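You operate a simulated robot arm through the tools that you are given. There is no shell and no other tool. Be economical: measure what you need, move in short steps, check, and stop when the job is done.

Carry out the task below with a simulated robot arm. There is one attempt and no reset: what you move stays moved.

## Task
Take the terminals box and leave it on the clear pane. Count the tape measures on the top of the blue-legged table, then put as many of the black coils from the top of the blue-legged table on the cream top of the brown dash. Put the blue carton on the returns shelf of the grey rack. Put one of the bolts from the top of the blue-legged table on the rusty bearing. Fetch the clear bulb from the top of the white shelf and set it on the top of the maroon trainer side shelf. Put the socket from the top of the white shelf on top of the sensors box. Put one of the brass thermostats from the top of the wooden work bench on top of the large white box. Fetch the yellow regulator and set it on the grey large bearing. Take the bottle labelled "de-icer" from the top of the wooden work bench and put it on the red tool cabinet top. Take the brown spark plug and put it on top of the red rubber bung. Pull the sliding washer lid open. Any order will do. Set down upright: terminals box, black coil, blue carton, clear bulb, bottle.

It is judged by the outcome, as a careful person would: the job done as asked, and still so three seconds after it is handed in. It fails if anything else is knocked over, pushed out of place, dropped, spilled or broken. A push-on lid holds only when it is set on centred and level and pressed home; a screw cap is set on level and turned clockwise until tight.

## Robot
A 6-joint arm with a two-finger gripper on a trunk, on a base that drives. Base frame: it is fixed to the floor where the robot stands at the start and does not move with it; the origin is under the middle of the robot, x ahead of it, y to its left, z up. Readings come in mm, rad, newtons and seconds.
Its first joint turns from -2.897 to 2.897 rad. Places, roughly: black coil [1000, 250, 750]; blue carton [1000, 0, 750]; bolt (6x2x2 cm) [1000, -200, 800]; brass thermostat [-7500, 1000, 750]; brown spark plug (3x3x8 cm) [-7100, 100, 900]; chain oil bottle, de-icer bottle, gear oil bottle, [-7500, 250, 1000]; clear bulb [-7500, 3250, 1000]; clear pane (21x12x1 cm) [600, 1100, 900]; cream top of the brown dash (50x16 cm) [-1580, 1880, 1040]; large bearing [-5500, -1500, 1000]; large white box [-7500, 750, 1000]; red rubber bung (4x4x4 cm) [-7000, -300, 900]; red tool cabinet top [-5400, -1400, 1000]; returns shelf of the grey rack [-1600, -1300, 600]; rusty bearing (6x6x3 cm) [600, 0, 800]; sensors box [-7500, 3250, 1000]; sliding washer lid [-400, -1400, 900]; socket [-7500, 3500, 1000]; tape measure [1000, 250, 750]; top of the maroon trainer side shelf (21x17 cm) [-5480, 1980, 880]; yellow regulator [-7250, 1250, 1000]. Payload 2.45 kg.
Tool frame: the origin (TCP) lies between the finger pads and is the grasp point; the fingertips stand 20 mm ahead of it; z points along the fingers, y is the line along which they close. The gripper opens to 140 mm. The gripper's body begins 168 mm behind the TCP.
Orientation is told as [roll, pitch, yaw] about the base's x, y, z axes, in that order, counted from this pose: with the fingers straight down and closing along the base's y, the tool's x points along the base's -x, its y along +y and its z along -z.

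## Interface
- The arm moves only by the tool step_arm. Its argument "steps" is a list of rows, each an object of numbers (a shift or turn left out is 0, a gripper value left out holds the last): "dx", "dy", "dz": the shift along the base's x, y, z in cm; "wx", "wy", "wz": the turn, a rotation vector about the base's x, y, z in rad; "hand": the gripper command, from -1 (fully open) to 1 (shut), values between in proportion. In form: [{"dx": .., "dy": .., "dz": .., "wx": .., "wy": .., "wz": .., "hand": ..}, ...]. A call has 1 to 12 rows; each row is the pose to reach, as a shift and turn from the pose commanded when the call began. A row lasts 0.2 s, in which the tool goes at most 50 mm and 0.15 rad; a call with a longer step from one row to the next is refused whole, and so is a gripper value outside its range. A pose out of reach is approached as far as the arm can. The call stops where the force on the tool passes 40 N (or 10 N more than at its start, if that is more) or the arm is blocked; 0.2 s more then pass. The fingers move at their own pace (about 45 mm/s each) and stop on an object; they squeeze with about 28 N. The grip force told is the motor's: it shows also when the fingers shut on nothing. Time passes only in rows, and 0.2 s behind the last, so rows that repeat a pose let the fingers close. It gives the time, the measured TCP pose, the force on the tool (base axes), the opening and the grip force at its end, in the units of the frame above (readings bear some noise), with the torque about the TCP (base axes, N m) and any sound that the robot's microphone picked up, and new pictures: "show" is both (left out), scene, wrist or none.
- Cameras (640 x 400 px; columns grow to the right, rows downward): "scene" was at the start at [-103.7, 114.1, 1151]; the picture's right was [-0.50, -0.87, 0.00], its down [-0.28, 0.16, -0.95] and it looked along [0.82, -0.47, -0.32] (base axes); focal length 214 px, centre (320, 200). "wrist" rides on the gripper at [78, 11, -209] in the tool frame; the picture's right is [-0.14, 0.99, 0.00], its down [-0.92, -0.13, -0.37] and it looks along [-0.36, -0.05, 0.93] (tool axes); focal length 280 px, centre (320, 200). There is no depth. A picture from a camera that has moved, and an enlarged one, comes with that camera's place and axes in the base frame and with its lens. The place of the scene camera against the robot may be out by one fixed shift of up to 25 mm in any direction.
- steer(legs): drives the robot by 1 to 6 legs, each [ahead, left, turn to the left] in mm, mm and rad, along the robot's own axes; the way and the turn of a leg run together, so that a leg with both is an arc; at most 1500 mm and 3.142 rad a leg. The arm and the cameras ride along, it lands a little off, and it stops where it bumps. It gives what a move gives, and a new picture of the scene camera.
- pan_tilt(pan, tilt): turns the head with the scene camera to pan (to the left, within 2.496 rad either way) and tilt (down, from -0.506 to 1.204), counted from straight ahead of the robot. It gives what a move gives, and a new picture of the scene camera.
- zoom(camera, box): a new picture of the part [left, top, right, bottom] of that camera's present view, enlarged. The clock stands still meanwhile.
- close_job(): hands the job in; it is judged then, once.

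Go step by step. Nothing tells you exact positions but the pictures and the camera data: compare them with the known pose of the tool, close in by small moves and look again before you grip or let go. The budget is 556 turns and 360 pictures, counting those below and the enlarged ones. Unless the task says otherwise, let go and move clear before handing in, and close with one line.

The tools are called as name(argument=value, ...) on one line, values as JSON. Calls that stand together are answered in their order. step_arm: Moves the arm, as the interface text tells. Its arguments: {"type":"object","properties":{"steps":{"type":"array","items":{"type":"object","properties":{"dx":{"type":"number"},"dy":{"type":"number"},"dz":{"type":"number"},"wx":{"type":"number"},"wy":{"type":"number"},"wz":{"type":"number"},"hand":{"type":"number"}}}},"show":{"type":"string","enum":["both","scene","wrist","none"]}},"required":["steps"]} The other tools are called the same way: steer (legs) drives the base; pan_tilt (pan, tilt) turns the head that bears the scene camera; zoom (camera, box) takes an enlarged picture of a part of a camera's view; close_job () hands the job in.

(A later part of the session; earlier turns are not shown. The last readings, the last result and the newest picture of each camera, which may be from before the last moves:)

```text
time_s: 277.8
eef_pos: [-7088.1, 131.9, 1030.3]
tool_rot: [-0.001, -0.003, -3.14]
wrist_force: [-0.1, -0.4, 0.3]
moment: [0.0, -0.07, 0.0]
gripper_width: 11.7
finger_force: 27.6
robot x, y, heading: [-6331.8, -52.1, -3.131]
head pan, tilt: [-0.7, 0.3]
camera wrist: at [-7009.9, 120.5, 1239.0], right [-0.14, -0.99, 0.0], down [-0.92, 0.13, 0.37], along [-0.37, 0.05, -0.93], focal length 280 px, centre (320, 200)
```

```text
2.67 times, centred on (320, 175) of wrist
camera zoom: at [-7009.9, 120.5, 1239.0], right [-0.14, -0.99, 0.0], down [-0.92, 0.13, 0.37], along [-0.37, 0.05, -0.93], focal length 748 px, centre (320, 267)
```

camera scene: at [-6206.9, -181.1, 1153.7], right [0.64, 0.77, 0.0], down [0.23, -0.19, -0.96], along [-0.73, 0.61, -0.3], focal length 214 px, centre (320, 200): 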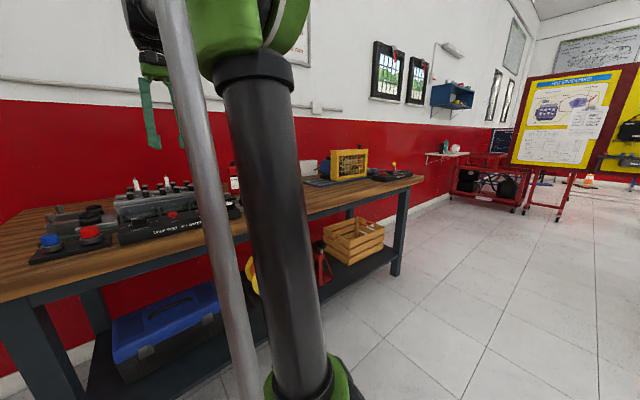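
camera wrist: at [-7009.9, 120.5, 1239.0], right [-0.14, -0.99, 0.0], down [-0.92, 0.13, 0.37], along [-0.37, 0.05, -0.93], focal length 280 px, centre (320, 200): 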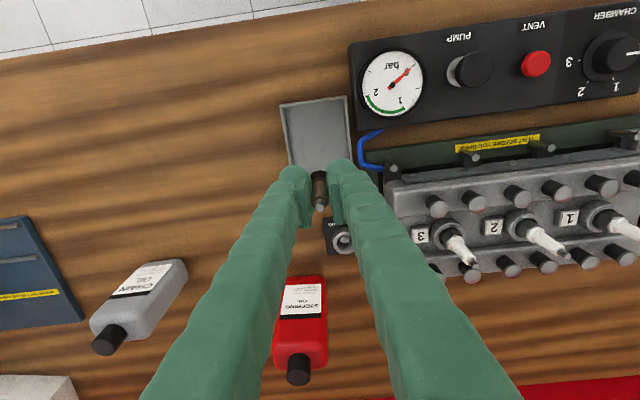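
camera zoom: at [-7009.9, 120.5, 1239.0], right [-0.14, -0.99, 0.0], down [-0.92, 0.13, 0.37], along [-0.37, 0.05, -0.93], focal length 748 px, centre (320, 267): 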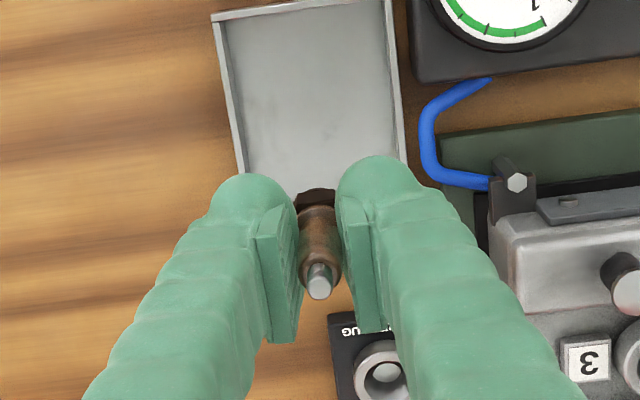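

step_arm(steps=[{"dz": 4, "dx": 2}, {"dz": 6, "dx": 5}, {"dz": 6, "dx": 7, "dy": -4.5}, {"dz": 6, "dx": 7, "dy": -9}, {"dz": 6, "dx": 7, "dy": -14}, {"dz": 6, "dx": 7, "dy": -19}, {"dz": 6, "dx": 7, "dy": -24}, {"dz": 6, "dx": 7, "dy": -29}, {"dz": 6, "dx": 7, "dy": -34}, {"dz": 6, "dx": 7, "dy": -38}], show="wrist")

```text
time_s: 280.0
eef_pos: [-7018.7, -247.6, 1089.7]
tool_rot: [-0.003, -0.002, -3.141]
wrist_force: [0.5, 0.1, -0.7]
moment: [-0.01, 0.03, 0.03]
gripper_width: 11.6
finger_force: 27.7
robot x, y, heading: [-6332.8, -50.1, -3.135]
head pan, tilt: [-0.7, 0.3]
camera wrist: at [-6939.0, -259.1, 1298.8], right [-0.14, -0.99, 0.0], down [-0.92, 0.13, 0.37], along [-0.37, 0.05, -0.93], focal length 280 px, centre (320, 200)
```

wrist: 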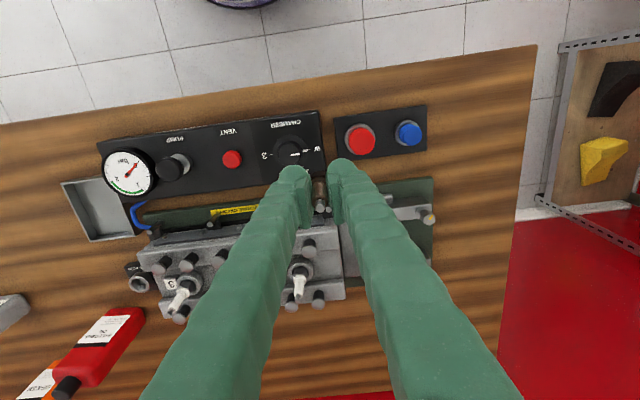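

step_arm(steps=[{"dx": 0.3, "dy": -3}, {"dx": 0.4, "dy": -5.8}, {"dx": 0.4, "dy": -5.8, "dz": -4}, {"dx": 0.4, "dy": -5.8, "dz": -8}, {"dx": 0.4, "dy": -5.8, "dz": -10}], show="wrist")

pan_tilt(pan=0.05, tilt=0.3)

zoom(camera="scene", box=[240, 120, 400, 220])

```text
time_s: 281.2
eef_pos: [-7014.6, -306.9, 989.4]
tool_rot: [-0.002, -0.002, -3.141]
wrist_force: [0.2, 2.1, -1.1]
moment: [0.02, 0.02, -0.02]
gripper_width: 11.7
finger_force: 27.7
robot x, y, heading: [-6332.2, -51.8, -3.136]
head pan, tilt: [-0.7, 0.3]
camera wrist: at [-6935.7, -317.1, 1198.6], right [-0.14, -0.99, 0.0], down [-0.92, 0.13, 0.37], along [-0.37, 0.05, -0.93], focal length 280 px, centre (320, 200)
```

wrist: 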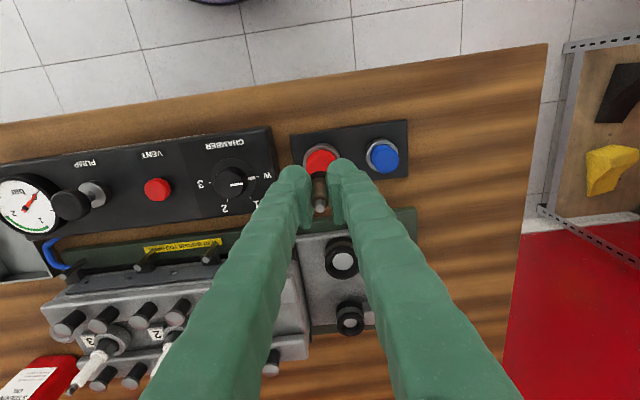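

```text
time_s: 282.3
eef_pos: [-7014.3, -306.4, 990.4]
tool_rot: [-0.003, -0.002, -3.14]
wrist_force: [-0.6, 1.0, -0.2]
moment: [0.04, -0.01, 0.03]
gripper_width: 11.3
finger_force: 27.9
robot x, y, heading: [-6334.0, -54.2, -3.132]
head pan, tilt: [0.051, 0.3]
camera scene: at [-6228.5, -246.1, 1153.6], right [-0.06, 1.0, 0.0], down [0.3, 0.02, -0.96], along [-0.95, -0.05, -0.3], focal length 214 px, centre (320, 200)
```

scene: 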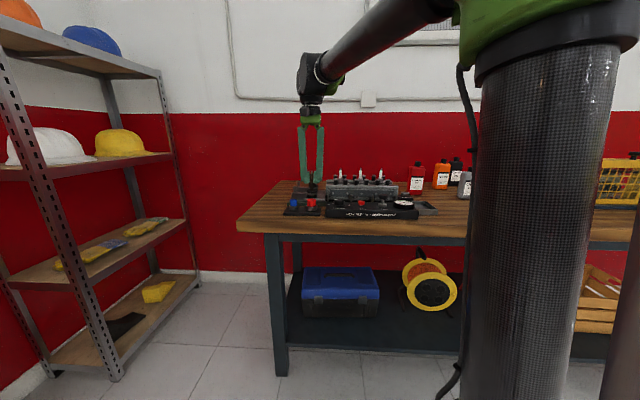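

```text
4.00 times, centred on (320, 170) of scene
camera zoom: at [-6228.5, -246.1, 1153.6], right [-0.06, 1.0, 0.0], down [0.3, 0.02, -0.96], along [-0.95, -0.05, -0.3], focal length 858 px, centre (320, 320)
```

zoom: 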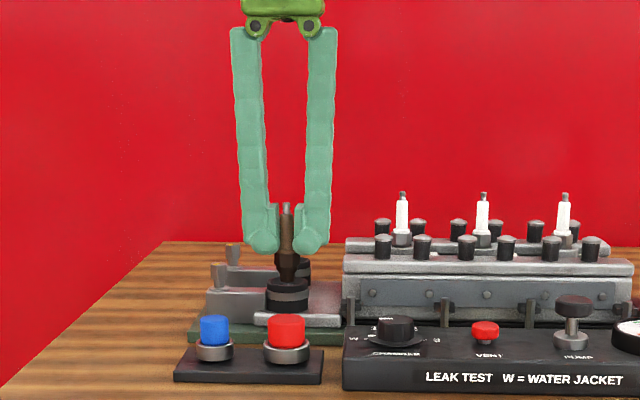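

step_arm(steps=[{"dx": 0.3, "dz": -1.3}, {"dx": 0.3, "dz": -2.5}], show="wrist")

zoom(camera="scene", box=[272, 155, 352, 215])

zoom(camera="wrist", box=[270, 120, 370, 230])

```text
time_s: 282.9
eef_pos: [-7012.0, -307.0, 964.5]
tool_rot: [-0.002, -0.001, -3.141]
wrist_force: [0.7, -0.1, -0.4]
moment: [0.0, 0.0, 0.0]
gripper_width: 11.6
finger_force: 27.9
robot x, y, heading: [-6331.7, -50.9, -3.131]
head pan, tilt: [0.051, 0.3]
camera wrist: at [-6932.9, -317.4, 1173.6], right [-0.14, -0.99, 0.0], down [-0.92, 0.13, 0.37], along [-0.37, 0.05, -0.93], focal length 280 px, centre (320, 200)
```

wrist: 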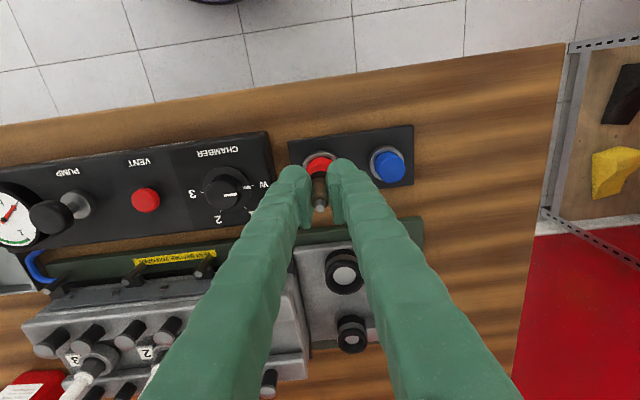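

```text
6.67 times, centred on (312, 185) of scene
camera zoom: at [-6228.5, -246.1, 1153.6], right [-0.06, 1.0, 0.0], down [0.3, 0.02, -0.96], along [-0.95, -0.05, -0.3], focal length 1430 px, centre (373, 300)
```

zoom: 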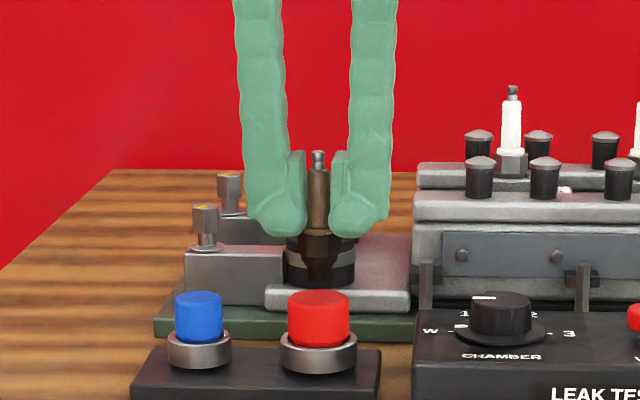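

```text
3.64 times, centred on (320, 175) of wrist
camera zoom: at [-6932.9, -317.4, 1173.6], right [-0.14, -0.99, 0.0], down [-0.92, 0.13, 0.37], along [-0.37, 0.05, -0.93], focal length 1020 px, centre (320, 291)
```

zoom: 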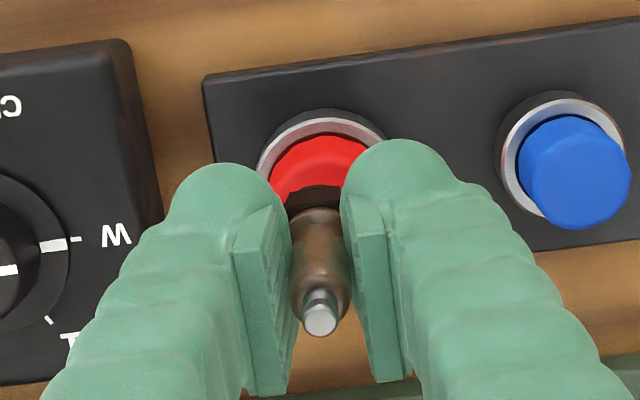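

step_arm(steps=[{"dz": -0.4, "dx": 0.1}, {"dz": -0.7, "dx": 0.1}], show="none")

step_arm(steps=[{"dz": -0.15}], show="none")

step_arm(steps=[{"dz": -0.15}], show="none")

zoom(camera="scene", box=[272, 155, 352, 215])

```text
time_s: 283.5
eef_pos: [-7010.9, -306.6, 957.5]
tool_rot: [-0.001, -0.002, -3.141]
wrist_force: [0.5, -0.2, 0.5]
moment: [-0.03, 0.02, 0.03]
gripper_width: 11.8
finger_force: 28.1
robot x, y, heading: [-6334.3, -52.5, -3.137]
head pan, tilt: [0.051, 0.3]
```

```text
time_s: 283.9
eef_pos: [-7010.5, -307.0, 956.5]
tool_rot: [-0.003, -0.002, -3.141]
wrist_force: [0.7, 0.3, 0.2]
moment: [-0.03, 0.0, 0.01]
gripper_width: 11.8
finger_force: 28.0
robot x, y, heading: [-6331.3, -52.6, -3.137]
head pan, tilt: [0.051, 0.3]
```

```text
time_s: 284.3
eef_pos: [-7011.3, -307.9, 954.3]
tool_rot: [-0.001, -0.002, -3.14]
wrist_force: [0.3, -0.8, -0.8]
moment: [0.0, 0.0, 0.0]
gripper_width: 11.8
finger_force: 27.8
robot x, y, heading: [-6332.9, -53.0, -3.132]
head pan, tilt: [0.051, 0.3]
```

```text
6.67 times, centred on (312, 185) of scene
camera zoom: at [-6228.5, -246.1, 1153.6], right [-0.06, 1.0, 0.0], down [0.3, 0.02, -0.96], along [-0.95, -0.05, -0.3], focal length 1430 px, centre (373, 300)
```

zoom: 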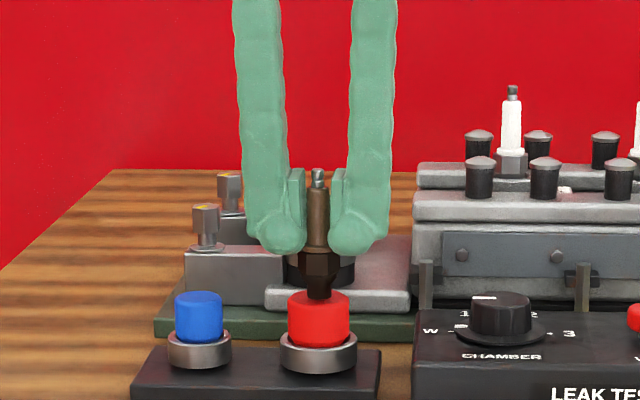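

step_arm(steps=[{"dz": -0.12}], show="none")

step_arm(steps=[{"dz": -0.12}], show="none")

step_arm(steps=[{"dz": -0.12}], show="none")

```text
time_s: 284.7
eef_pos: [-7010.5, -305.7, 954.7]
tool_rot: [-0.002, -0.002, -3.14]
wrist_force: [-0.3, -0.3, -2.0]
moment: [0.05, -0.04, 0.0]
gripper_width: 11.7
finger_force: 28.4
robot x, y, heading: [-6331.7, -53.3, -3.131]
head pan, tilt: [0.051, 0.3]
```

```text
time_s: 285.1
eef_pos: [-7011.3, -306.9, 951.3]
tool_rot: [-0.002, -0.003, -3.14]
wrist_force: [-0.9, -0.1, -0.3]
moment: [-0.02, 0.01, 0.0]
gripper_width: 11.7
finger_force: 28.1
robot x, y, heading: [-6331.2, -55.3, -3.139]
head pan, tilt: [0.051, 0.3]
```

```text
time_s: 285.5
eef_pos: [-7010.8, -307.2, 950.9]
tool_rot: [-0.001, -0.005, -3.138]
wrist_force: [0.9, -0.6, 14.0]
moment: [-0.05, 0.13, 0.0]
gripper_width: 11.9
finger_force: 28.4
robot x, y, heading: [-6333.7, -48.0, -3.134]
head pan, tilt: [0.051, 0.3]
```

Contact. Release slowly and rise.

step_arm(steps=[{"dz": 0.06, "hand": 0.75}, {"dz": 0.06, "hand": 0.6}, {"dz": 0.06, "hand": 0.5}, {"dz": 0.06, "hand": 0.5}, {"dz": 2.5}, {"dz": 6}, {"dz": 10}, {"dz": 14}], show="wrist")

zoom(camera="scene", box=[272, 155, 352, 215])

```text
time_s: 287.3
eef_pos: [-7012.4, -308.5, 1090.1]
tool_rot: [-0.003, -0.002, -3.14]
wrist_force: [0.4, 0.1, 0.4]
moment: [0.0, 0.02, -0.01]
gripper_width: 35.0
finger_force: 0.2
robot x, y, heading: [-6333.3, -54.1, -3.137]
head pan, tilt: [0.051, 0.3]
camera wrist: at [-6932.2, -318.9, 1299.5], right [-0.14, -0.99, 0.0], down [-0.92, 0.13, 0.37], along [-0.37, 0.05, -0.93], focal length 280 px, centre (320, 200)
```

wrist: 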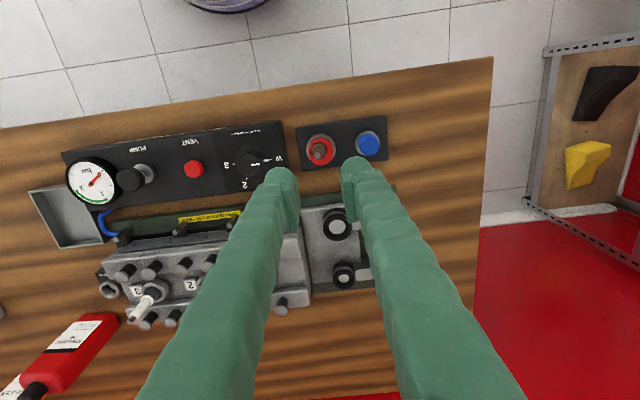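

```text
6.67 times, centred on (312, 185) of scene
camera zoom: at [-6228.5, -246.1, 1153.6], right [-0.06, 1.0, 0.0], down [0.3, 0.02, -0.96], along [-0.95, -0.05, -0.3], focal length 1430 px, centre (373, 300)
```

zoom: 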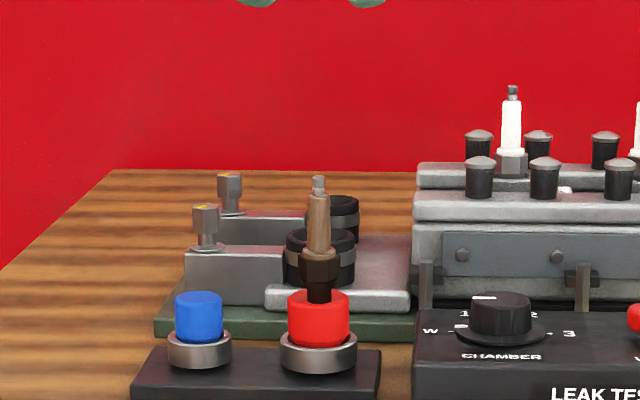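

Spark plug stands on the bung. Now identify the de-icer bottle.

pan_tilt(pan=-0.5, tilt=0.3)

zoom(camera="scene", box=[150, 110, 350, 235])

```text
time_s: 288.3
eef_pos: [-7011.2, -308.0, 1090.0]
tool_rot: [-0.002, -0.001, -3.139]
wrist_force: [-0.1, -1.5, 1.0]
moment: [0.01, -0.01, 0.01]
gripper_width: 35.0
finger_force: 0.1
robot x, y, heading: [-6330.2, -52.8, -3.134]
head pan, tilt: [-0.499, 0.3]
camera scene: at [-6217.5, -196.7, 1153.6], right [0.47, 0.88, 0.0], down [0.26, -0.14, -0.96], along [-0.84, 0.45, -0.3], focal length 214 px, centre (320, 200)
```

scene: 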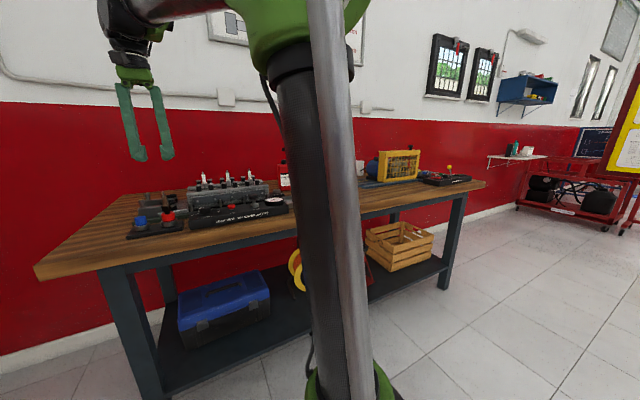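

```text
3.20 times, centred on (250, 172) of scene
camera zoom: at [-6217.5, -196.7, 1153.6], right [0.47, 0.88, 0.0], down [0.26, -0.14, -0.96], along [-0.84, 0.45, -0.3], focal length 686 px, centre (544, 288)
```

zoom: 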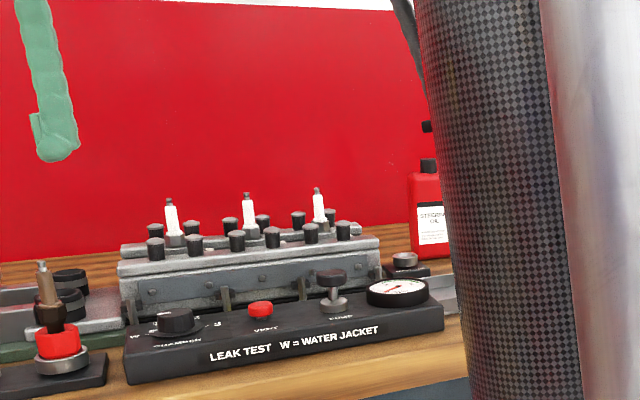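

steer(legs=[[0, -450, 0]])

pan_tilt(pan=0.0, tilt=0.3)

zoom(camera="scene", box=[240, 120, 440, 245])

zoom(camera="wrist", box=[0, 0, 640, 400])

```text
time_s: 291.1
eef_pos: [-7013.4, 146.2, 1090.2]
tool_rot: [-0.002, -0.002, -3.14]
wrist_force: [-0.3, 0.1, 0.5]
moment: [-0.03, 0.02, 0.0]
gripper_width: 35.0
finger_force: 0.0
robot x, y, heading: [-6337.2, 398.6, -3.136]
head pan, tilt: [-0.499, 0.3]
camera scene: at [-6220.3, 257.3, 1153.6], right [0.47, 0.88, 0.0], down [0.26, -0.14, -0.96], along [-0.84, 0.45, -0.3], focal length 214 px, centre (320, 200)
```

scene: 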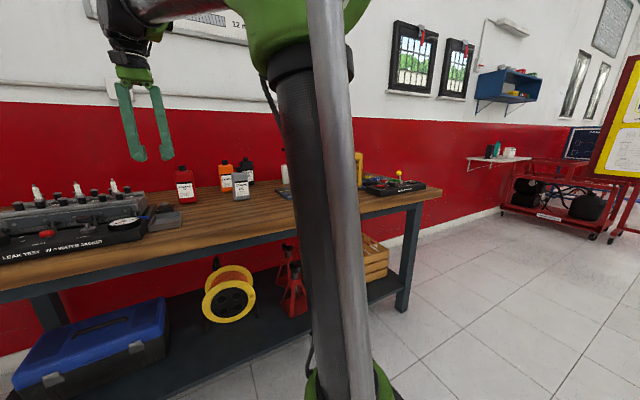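

```text
time_s: 292.0
eef_pos: [-7013.0, 146.6, 1090.8]
tool_rot: [-0.003, -0.002, -3.14]
wrist_force: [0.2, -1.1, 0.4]
moment: [-0.01, 0.03, -0.01]
gripper_width: 35.0
finger_force: 0.0
robot x, y, heading: [-6335.9, 403.2, -3.134]
head pan, tilt: [0.0, 0.3]
camera scene: at [-6231.4, 212.7, 1153.6], right [0.0, 1.0, 0.0], down [0.3, 0.0, -0.96], along [-0.96, 0.0, -0.3], focal length 214 px, centre (320, 200)
```

scene: 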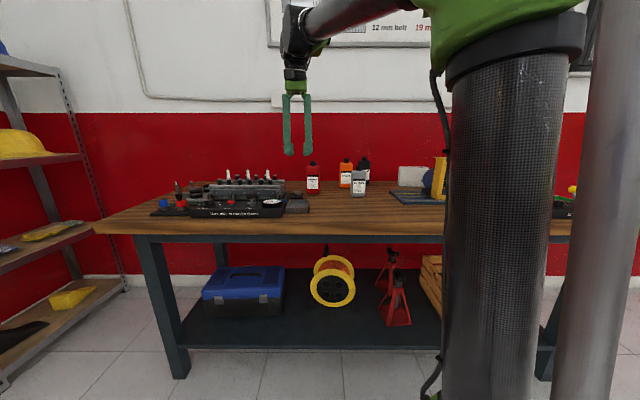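

```text
3.20 times, centred on (340, 182) of scene
camera zoom: at [-6231.4, 212.7, 1153.6], right [0.0, 1.0, 0.0], down [0.3, 0.0, -0.96], along [-0.96, 0.0, -0.3], focal length 686 px, centre (256, 256)
```

zoom: 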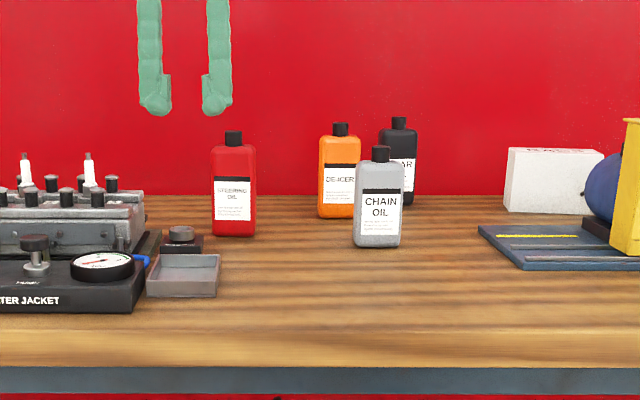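

```text
1.00 times, centred on (320, 200) of wrist (not enlarged: the box is as wide or as high as the picture)
camera zoom: at [-6934.9, 135.8, 1299.2], right [-0.14, -0.99, 0.0], down [-0.92, 0.13, 0.37], along [-0.37, 0.05, -0.93], focal length 280 px, centre (320, 200)
```

zoom: 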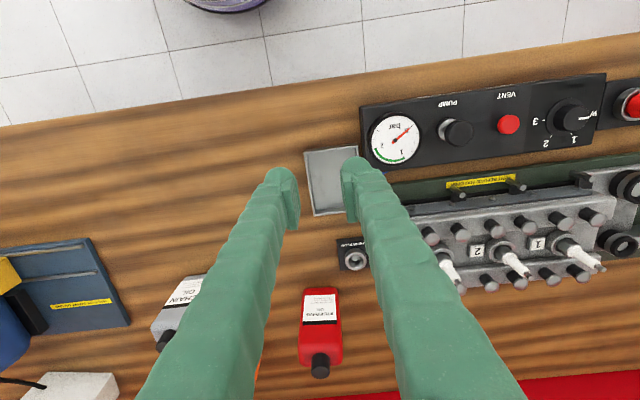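

De-icer is the orange bottle at ≈(−7465,367), behind chain oil. I'll approach with a tilted tool over the chain oil.

steer(legs=[[40, 0, 0]])

step_arm(steps=[{"dz": 4, "dy": 2.5, "wy": 0.1}, {"dz": 7, "dy": 5.5, "wy": 0.2}, {"dz": 9, "dy": 9.5, "wy": 0.32}, {"dz": 10, "dy": 14, "wy": 0.44}, {"dz": 10, "dy": 18.5, "wy": 0.56}, {"dz": 10, "dy": 22, "wy": 0.68}, {"dz": 10, "dy": 22, "dx": -4, "wy": 0.8}, {"dz": 10, "dy": 22, "dx": -8, "wy": 0.8}, {"dz": 10, "dy": 22, "dx": -13, "wy": 0.8, "hand": -0.6}], show="wrist")

```text
time_s: 292.9
eef_pos: [-7054.9, 146.7, 1092.0]
tool_rot: [-0.001, -0.001, -3.142]
wrist_force: [-0.4, -0.2, 0.8]
moment: [0.01, 0.01, -0.02]
gripper_width: 34.8
finger_force: 0.1
robot x, y, heading: [-6370.8, 396.9, -3.137]
head pan, tilt: [0.0, 0.3]
camera scene: at [-6271.9, 212.4, 1153.6], right [-0.01, 1.0, 0.0], down [0.3, 0.0, -0.96], along [-0.96, -0.01, -0.3], focal length 214 px, centre (320, 200)
```

scene: 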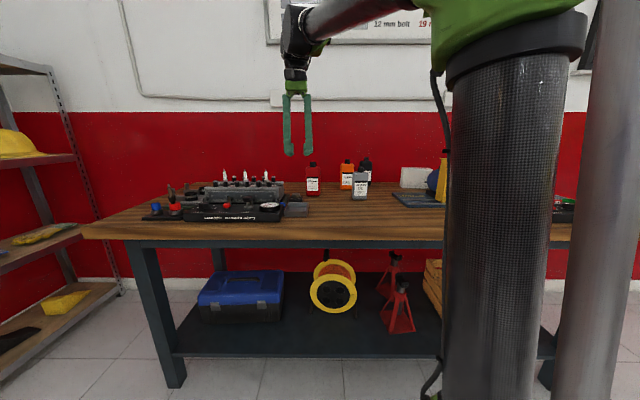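

```text
time_s: 294.9
eef_pos: [-7185.3, 365.8, 1190.6]
tool_rot: [-0.004, -0.802, -3.139]
wrist_force: [-0.7, 0.0, -0.8]
moment: [0.0, 0.04, -0.02]
gripper_width: 69.7
finger_force: 0.1
robot x, y, heading: [-6372.8, 399.7, -3.134]
head pan, tilt: [0.0, 0.3]
camera wrist: at [-6978.3, 355.8, 1279.5], right [-0.1, -0.99, 0.1], down [-0.37, 0.13, 0.92], along [-0.92, 0.05, -0.38], focal length 280 px, centre (320, 200)
```

wrist: 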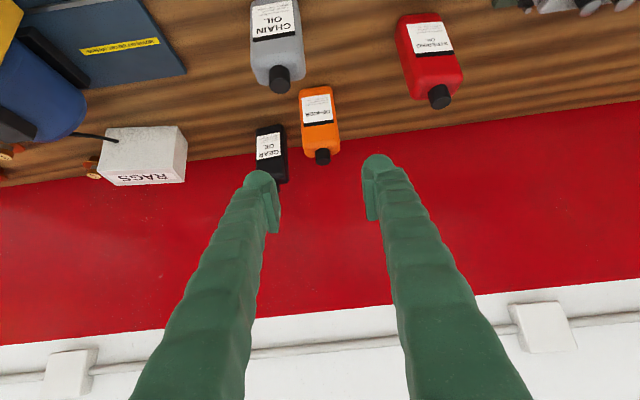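

Gear and chain oil are clear if I use a tilt of 0.6 and come in along the tool axis. Move to pre-grasp.

step_arm(steps=[{"dx": -4.5, "wy": -0.1, "hand": -0.43}, {"dx": -9, "wy": -0.2}, {"dx": -13.5, "wy": -0.2, "dz": -2}, {"dx": -17, "wy": -0.2, "dz": -5}, {"dx": -19, "wy": -0.2, "dz": -9}, {"dx": -19, "wy": -0.2, "dz": -13}, {"dx": -19, "wy": -0.2, "dz": -16}], show="wrist")

```text
time_s: 296.5
eef_pos: [-7374.3, 367.1, 1028.8]
tool_rot: [-0.002, -0.604, -3.139]
wrist_force: [0.2, 0.3, 0.0]
moment: [-0.01, -0.01, -0.04]
gripper_width: 100.1
finger_force: 0.0
robot x, y, heading: [-6374.1, 403.5, -3.134]
head pan, tilt: [0.0, 0.3]
camera wrist: at [-7191.0, 356.1, 1156.7], right [-0.11, -0.99, 0.08], down [-0.55, 0.13, 0.83], along [-0.83, 0.05, -0.56], focal length 280 px, centre (320, 200)
```

wrist: 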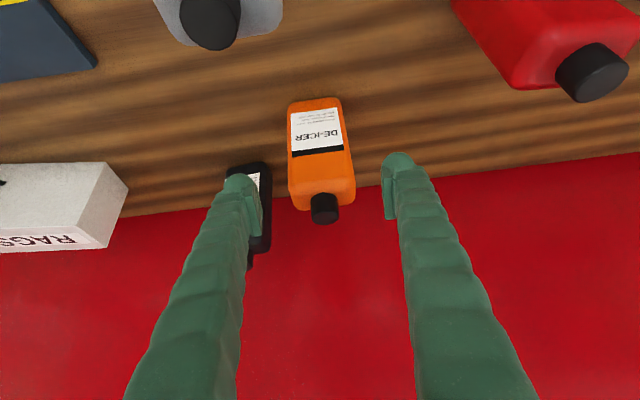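

step_arm(steps=[{"dx": -2.3, "dz": -3.7}, {"dx": -4.6, "dz": -7.4}, {"dx": -6.8, "dz": -10.9}], show="wrist")

```text
time_s: 297.3
eef_pos: [-7441.6, 367.3, 921.0]
tool_rot: [-0.002, -0.602, -3.14]
wrist_force: [0.3, -0.7, -0.3]
moment: [-0.01, 0.03, -0.06]
gripper_width: 100.1
finger_force: 0.0
robot x, y, heading: [-6378.0, 399.5, -3.136]
head pan, tilt: [0.0, 0.3]
camera wrist: at [-7258.9, 356.2, 1048.7], right [-0.11, -0.99, 0.08], down [-0.55, 0.13, 0.83], along [-0.83, 0.05, -0.56], focal length 280 px, centre (320, 200)
```

wrist: 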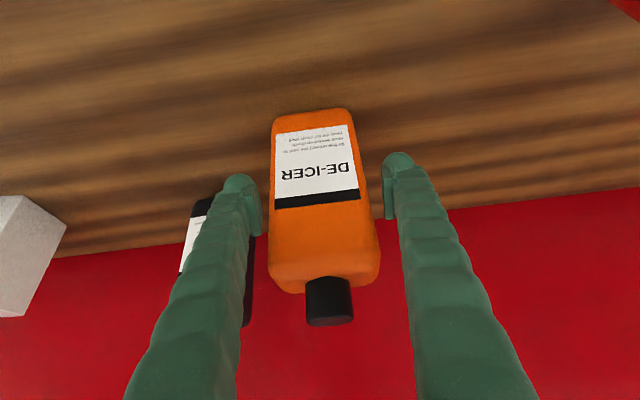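

step_arm(steps=[{"hand": 1}, {"hand": 1}, {"hand": 1}, {"hand": 1}], show="none")

step_arm(steps=[{"dz": 1}, {"dz": 4}, {"dz": 8}, {"dz": 12}, {"dz": 16}, {"dz": 19}], show="wrist")

```text
time_s: 298.3
eef_pos: [-7442.6, 367.6, 921.5]
tool_rot: [-0.003, -0.603, -3.14]
wrist_force: [0.4, 0.3, -0.4]
moment: [-0.01, 0.06, 0.0]
gripper_width: 74.5
finger_force: 27.7
robot x, y, heading: [-6375.6, 399.6, -3.139]
head pan, tilt: [0.0, 0.3]
```

```text
time_s: 299.7
eef_pos: [-7442.8, 367.2, 1110.9]
tool_rot: [-0.002, -0.602, -3.14]
wrist_force: [-1.8, 0.3, -3.8]
moment: [-0.01, 0.04, -0.01]
gripper_width: 74.6
finger_force: 28.1
robot x, y, heading: [-6374.0, 400.2, -3.134]
head pan, tilt: [0.0, 0.3]
camera wrist: at [-7259.5, 355.7, 1239.3], right [-0.11, -0.99, 0.08], down [-0.55, 0.13, 0.83], along [-0.83, 0.05, -0.56], focal length 280 px, centre (320, 200)
```

wrist: 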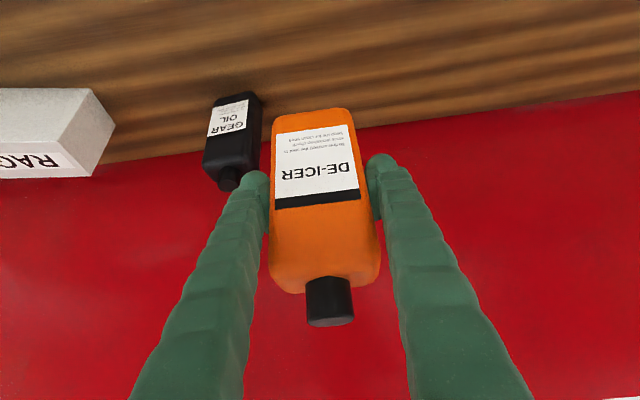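

De-icer held. Retract, back out, and head to the red tool cabinet.

step_arm(steps=[{"dx": 4.5, "dz": 1}, {"dx": 9, "dz": 2}, {"dx": 13.5, "dz": 3}, {"dx": 18, "dz": 4}, {"dx": 22.5, "dz": 5}, {"dx": 27, "dz": 6}, {"dx": 31.5, "dz": 7}, {"dx": 34, "dz": 8}], show="none")

steer(legs=[[-700, 0, 0], [0, 0, 1.57], [450, 270, 0]])

pan_tilt(pan=0.1, tilt=0.35)

```text
time_s: 301.5
eef_pos: [-7103.1, 364.8, 1191.6]
tool_rot: [-0.002, -0.602, -3.14]
wrist_force: [-0.3, 0.1, -5.3]
moment: [0.01, 0.0, -0.04]
gripper_width: 74.7
finger_force: 27.3
robot x, y, heading: [-6376.3, 398.5, -3.134]
head pan, tilt: [0.0, 0.3]
```

```text
time_s: 311.8
eef_pos: [-5359.4, -765.0, 1190.8]
tool_rot: [-0.001, -0.602, -1.568]
wrist_force: [0.1, -0.7, -5.0]
moment: [-0.02, -0.01, 0.01]
gripper_width: 74.6
finger_force: 27.9
robot x, y, heading: [-5394.6, -36.9, -1.561]
head pan, tilt: [0.0, 0.3]
camera scene: at [-5216.1, 45.5, 1153.7], right [-1.0, -0.01, 0.0], down [0.0, 0.3, -0.96], along [0.01, -0.96, -0.3], focal length 214 px, centre (320, 200)
```

scene: 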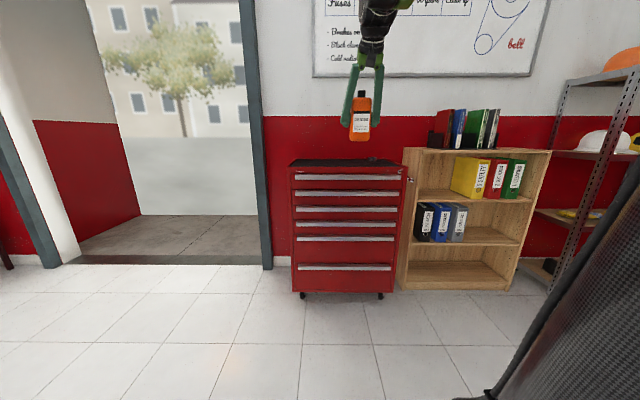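

```text
time_s: 312.4
eef_pos: [-5358.7, -765.7, 1191.3]
tool_rot: [-0.003, -0.602, -1.569]
wrist_force: [0.5, -0.4, -4.6]
moment: [-0.06, 0.01, 0.01]
gripper_width: 74.4
finger_force: 27.3
robot x, y, heading: [-5398.5, -37.4, -1.561]
head pan, tilt: [0.099, 0.351]
camera scene: at [-5206.9, 46.3, 1149.0], right [-0.99, -0.11, 0.0], down [-0.04, 0.34, -0.94], along [0.1, -0.93, -0.34], focal length 214 px, centre (320, 200)
```

scene: 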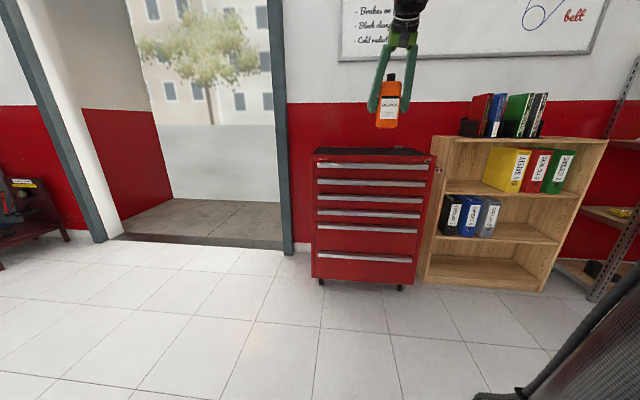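

zoom(camera="scene", box=[290, 120, 450, 220])

steer(legs=[[330, 0, 0]])

zoom(camera="wrist", box=[0, 0, 640, 400])

```text
4.00 times, centred on (370, 170) of scene
camera zoom: at [-5206.9, 46.3, 1149.0], right [-0.99, -0.11, 0.0], down [-0.04, 0.34, -0.94], along [0.1, -0.93, -0.34], focal length 858 px, centre (120, 320)
```

zoom: 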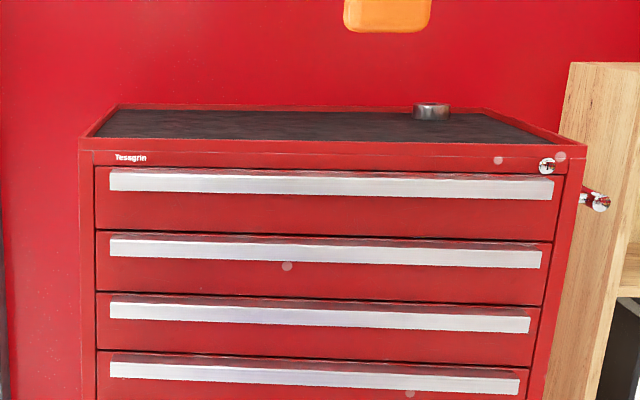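

```text
time_s: 314.6
eef_pos: [-5355.4, -1098.0, 1191.1]
tool_rot: [-0.003, -0.602, -1.565]
wrist_force: [-0.6, 0.3, -3.7]
moment: [-0.03, -0.02, 0.04]
gripper_width: 74.7
finger_force: 28.6
robot x, y, heading: [-5395.1, -372.9, -1.56]
head pan, tilt: [0.099, 0.351]
camera scene: at [-5204.1, -285.5, 1148.9], right [-0.99, -0.11, 0.0], down [-0.04, 0.34, -0.94], along [0.1, -0.93, -0.34], focal length 214 px, centre (320, 200)
```

scene: 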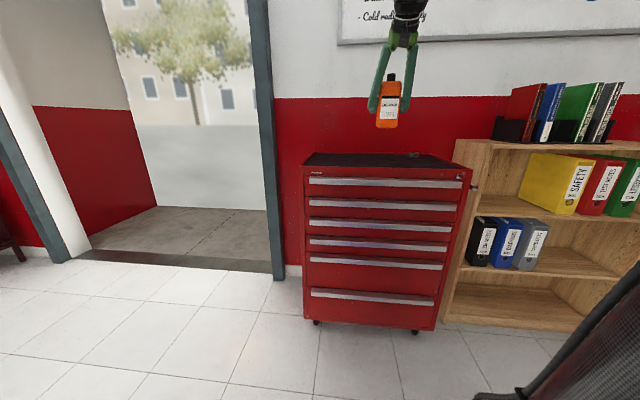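

```text
1.00 times, centred on (320, 200) of wrist (not enlarged: the box is as wide or as high as the picture)
camera zoom: at [-5344.0, -914.9, 1319.4], right [0.99, -0.11, 0.08], down [-0.12, -0.55, 0.83], along [-0.05, -0.83, -0.56], focal length 280 px, centre (320, 200)
```

zoom: 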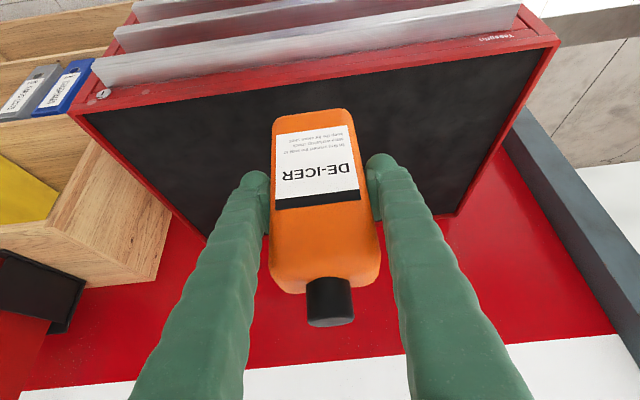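

Cabinet top: front edge y≈−1130, z≈985; bearing at the back right corner. Place the bottle near (−5270,−1285).

step_arm(steps=[{"dx": 2, "dy": -4.5}, {"dx": 4, "dy": -9}, {"dx": 6, "dy": -13.5}, {"dx": 8.5, "dy": -17}, {"dx": 8.5, "dy": -18.7, "dz": -4}, {"dx": 8.5, "dy": -18.7, "dz": -8}, {"dx": 8.5, "dy": -18.7, "dz": -10.5}], show="both")

zoom(camera="scene", box=[290, 90, 450, 190])

```text
time_s: 316.2
eef_pos: [-5269.6, -1285.0, 1085.6]
tool_rot: [-0.003, -0.601, -1.564]
wrist_force: [-0.5, -0.4, -3.6]
moment: [-0.01, 0.0, 0.0]
gripper_width: 74.4
finger_force: 28.1
robot x, y, heading: [-5392.1, -370.7, -1.56]
head pan, tilt: [0.099, 0.351]
camera scene: at [-5204.1, -285.6, 1148.9], right [-0.99, -0.11, 0.0], down [-0.04, 0.34, -0.94], along [0.1, -0.93, -0.34], focal length 214 px, centre (320, 200)
camera wrist: at [-5259.0, -1101.5, 1213.9], right [0.99, -0.11, 0.08], down [-0.12, -0.55, 0.83], along [-0.05, -0.83, -0.56], focal length 280 px, centre (320, 200)
```

scene: 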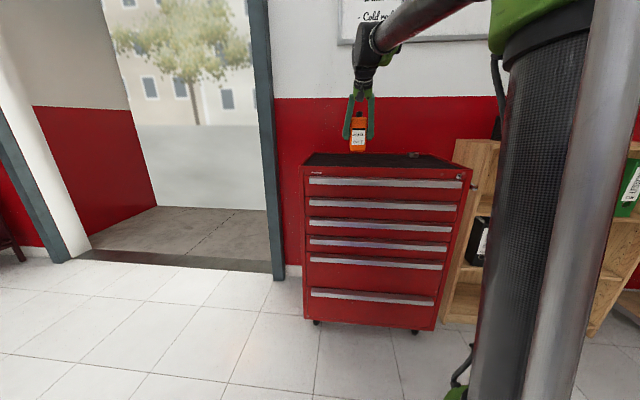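
wrist: 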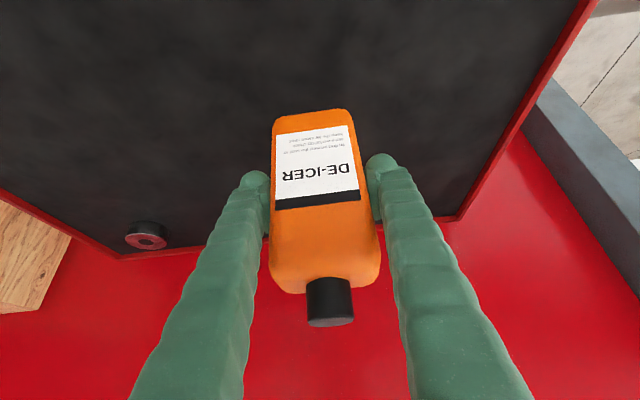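

```text
4.00 times, centred on (370, 140) of scene
camera zoom: at [-5204.1, -285.6, 1148.9], right [-0.99, -0.11, 0.0], down [-0.04, 0.34, -0.94], along [0.1, -0.93, -0.34], focal length 858 px, centre (120, 440)
```

zoom: 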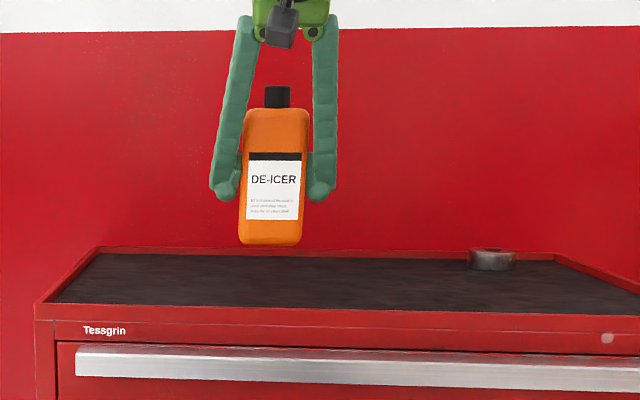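

step_arm(steps=[{"dz": -1.5}, {"dz": -2.7}], show="none")

zoom(camera="scene", box=[290, 90, 450, 190])

step_arm(steps=[{"dz": -0.3}], show="none")

step_arm(steps=[{"dz": -0.3}], show="none")

```text
time_s: 316.8
eef_pos: [-5269.2, -1285.9, 1058.7]
tool_rot: [-0.001, -0.601, -1.566]
wrist_force: [-0.5, 0.4, -4.5]
moment: [-0.05, -0.01, -0.02]
gripper_width: 74.6
finger_force: 28.0
robot x, y, heading: [-5397.3, -369.1, -1.561]
head pan, tilt: [0.099, 0.351]
```

```text
4.00 times, centred on (370, 140) of scene
camera zoom: at [-5204.1, -285.6, 1148.9], right [-0.99, -0.11, 0.0], down [-0.04, 0.34, -0.94], along [0.1, -0.93, -0.34], focal length 858 px, centre (120, 440)
```

zoom: 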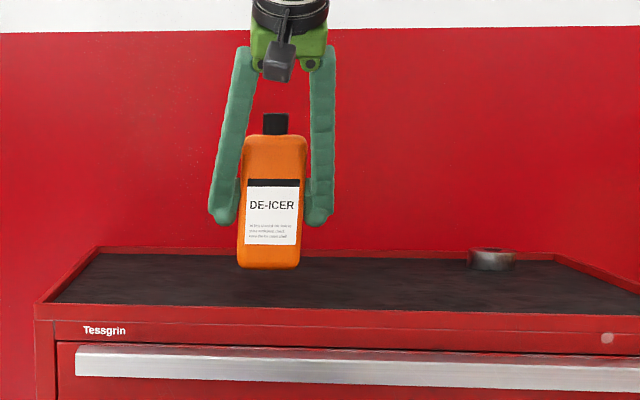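

```text
time_s: 317.2
eef_pos: [-5269.4, -1286.2, 1056.0]
tool_rot: [-0.002, -0.602, -1.566]
wrist_force: [-0.2, -0.9, -4.4]
moment: [-0.05, -0.05, 0.0]
gripper_width: 74.6
finger_force: 28.6
robot x, y, heading: [-5393.7, -369.7, -1.556]
head pan, tilt: [0.099, 0.351]
```

```text
time_s: 317.6
eef_pos: [-5269.7, -1286.1, 1052.7]
tool_rot: [-0.003, -0.602, -1.567]
wrist_force: [-0.1, 0.2, -4.4]
moment: [-0.01, 0.03, 0.03]
gripper_width: 74.7
finger_force: 28.1
robot x, y, heading: [-5394.8, -370.9, -1.559]
head pan, tilt: [0.099, 0.351]
```

step_arm(steps=[{"dz": -0.5}, {"dz": -1.0}], show="none")

step_arm(steps=[{"dz": -0.25}], show="none")

step_arm(steps=[{"dz": -0.25}], show="none")

step_arm(steps=[{"dz": -0.25}], show="none")

```text
time_s: 318.2
eef_pos: [-5270.2, -1284.9, 1043.2]
tool_rot: [0.0, -0.603, -1.565]
wrist_force: [0.4, 0.1, -4.4]
moment: [-0.08, 0.02, 0.03]
gripper_width: 74.5
finger_force: 28.2
robot x, y, heading: [-5391.4, -374.4, -1.563]
head pan, tilt: [0.099, 0.351]
```

```text
time_s: 318.6
eef_pos: [-5270.1, -1285.4, 1040.3]
tool_rot: [-0.002, -0.601, -1.566]
wrist_force: [0.3, 0.1, -4.3]
moment: [-0.01, -0.01, -0.03]
gripper_width: 74.5
finger_force: 28.0
robot x, y, heading: [-5393.5, -370.6, -1.56]
head pan, tilt: [0.099, 0.351]
```

```text
time_s: 319.0
eef_pos: [-5270.6, -1285.4, 1037.1]
tool_rot: [-0.003, -0.602, -1.566]
wrist_force: [0.3, -0.2, -4.4]
moment: [-0.08, 0.01, 0.01]
gripper_width: 74.6
finger_force: 27.8
robot x, y, heading: [-5395.2, -372.1, -1.562]
head pan, tilt: [0.099, 0.351]
```

```text
time_s: 319.4
eef_pos: [-5269.4, -1285.6, 1034.9]
tool_rot: [-0.001, -0.603, -1.564]
wrist_force: [-0.7, -0.2, -5.2]
moment: [-0.04, 0.0, 0.01]
gripper_width: 74.4
finger_force: 27.6
robot x, y, heading: [-5390.8, -369.6, -1.56]
head pan, tilt: [0.099, 0.351]
```

step_arm(steps=[{"dz": -0.25}], show="none")

step_arm(steps=[{"dz": -0.25}], show="none")

zoom(camera="scene", box=[310, 110, 420, 180])

```text
time_s: 319.8
eef_pos: [-5269.5, -1285.2, 1031.6]
tool_rot: [-0.001, -0.603, -1.566]
wrist_force: [-0.7, 0.2, -4.8]
moment: [-0.07, 0.04, -0.04]
gripper_width: 74.5
finger_force: 27.9
robot x, y, heading: [-5390.0, -372.8, -1.559]
head pan, tilt: [0.099, 0.351]
```

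```text
time_s: 320.2
eef_pos: [-5268.8, -1285.2, 1031.2]
tool_rot: [-0.001, -0.602, -1.564]
wrist_force: [0.0, 1.0, -0.8]
moment: [-0.1, -0.11, 0.01]
gripper_width: 74.6
finger_force: 28.7
robot x, y, heading: [-5392.6, -370.4, -1.56]
head pan, tilt: [0.099, 0.351]
```

```text
5.71 times, centred on (365, 145) of scene
camera zoom: at [-5204.1, -285.5, 1148.9], right [-0.99, -0.11, 0.0], down [-0.04, 0.34, -0.94], along [0.1, -0.93, -0.34], focal length 1226 px, centre (63, 514)
```

zoom: 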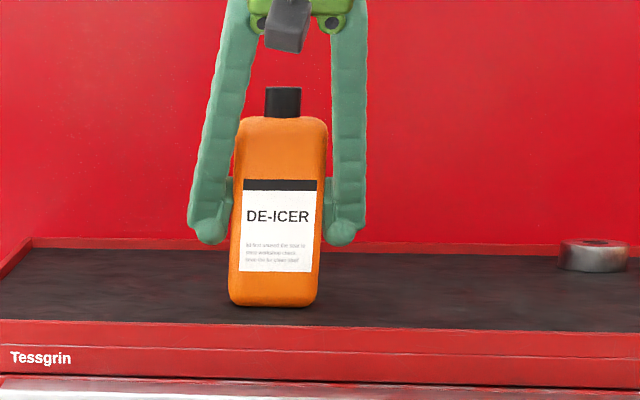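

step_arm(steps=[{"dz": -0.12}], show="none")

step_arm(steps=[{"hand": 0}, {"hand": -0.2}, {"hand": -0.35}, {"dz": 3, "dy": 2}, {"dz": 7, "dy": 4.5}, {"dz": 11, "dy": 7.5}, {"dz": 15, "dy": 11}, {"dz": 17, "dy": 15}], show="both")

```text
time_s: 320.6
eef_pos: [-5270.1, -1284.8, 1030.6]
tool_rot: [-0.002, -0.605, -1.565]
wrist_force: [2.4, -3.5, 17.3]
moment: [0.07, -0.13, -0.06]
gripper_width: 74.6
finger_force: 28.4
robot x, y, heading: [-5393.4, -372.9, -1.558]
head pan, tilt: [0.099, 0.351]
```

```text
refused: row 7 steps farther than a row can; nothing moved
```

step_arm(steps=[{"dz": 0.1, "hand": 0}, {"dz": 0.1, "hand": -0.2}, {"dz": 0.1, "hand": -0.35}, {"dz": 3, "dy": 2}, {"dz": 6.5, "dy": 4.5}, {"dz": 10, "dy": 7}, {"dz": 13.5, "dy": 10}, {"dz": 17, "dy": 13}], show="both")

```text
time_s: 322.4
eef_pos: [-5270.1, -1154.6, 1198.4]
tool_rot: [-0.001, -0.601, -1.565]
wrist_force: [0.0, -0.7, -0.5]
moment: [0.01, -0.02, 0.02]
gripper_width: 94.5
finger_force: 0.1
robot x, y, heading: [-5395.8, -372.6, -1.559]
head pan, tilt: [0.099, 0.351]
camera scene: at [-5204.1, -285.7, 1148.9], right [-0.99, -0.11, 0.0], down [-0.04, 0.34, -0.94], along [0.1, -0.93, -0.34], focal length 214 px, centre (320, 200)
camera wrist: at [-5259.9, -972.1, 1327.3], right [0.99, -0.11, 0.08], down [-0.12, -0.55, 0.83], along [-0.05, -0.83, -0.56], focal length 280 px, centre (320, 200)
```

scene: 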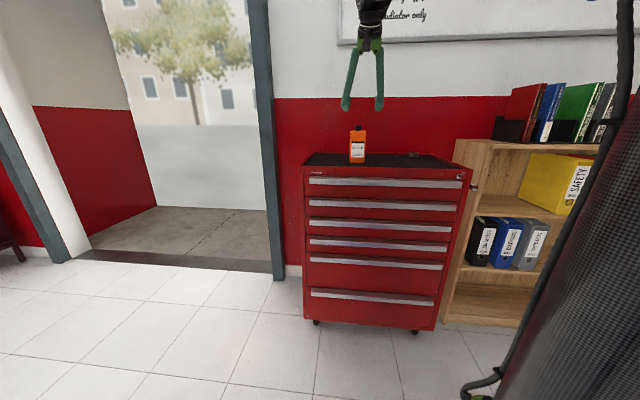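
wrist: 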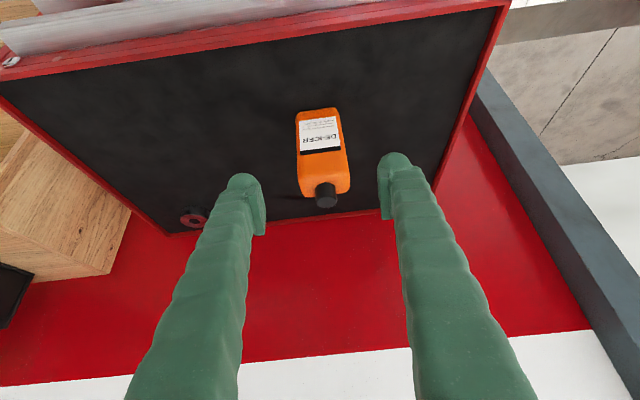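

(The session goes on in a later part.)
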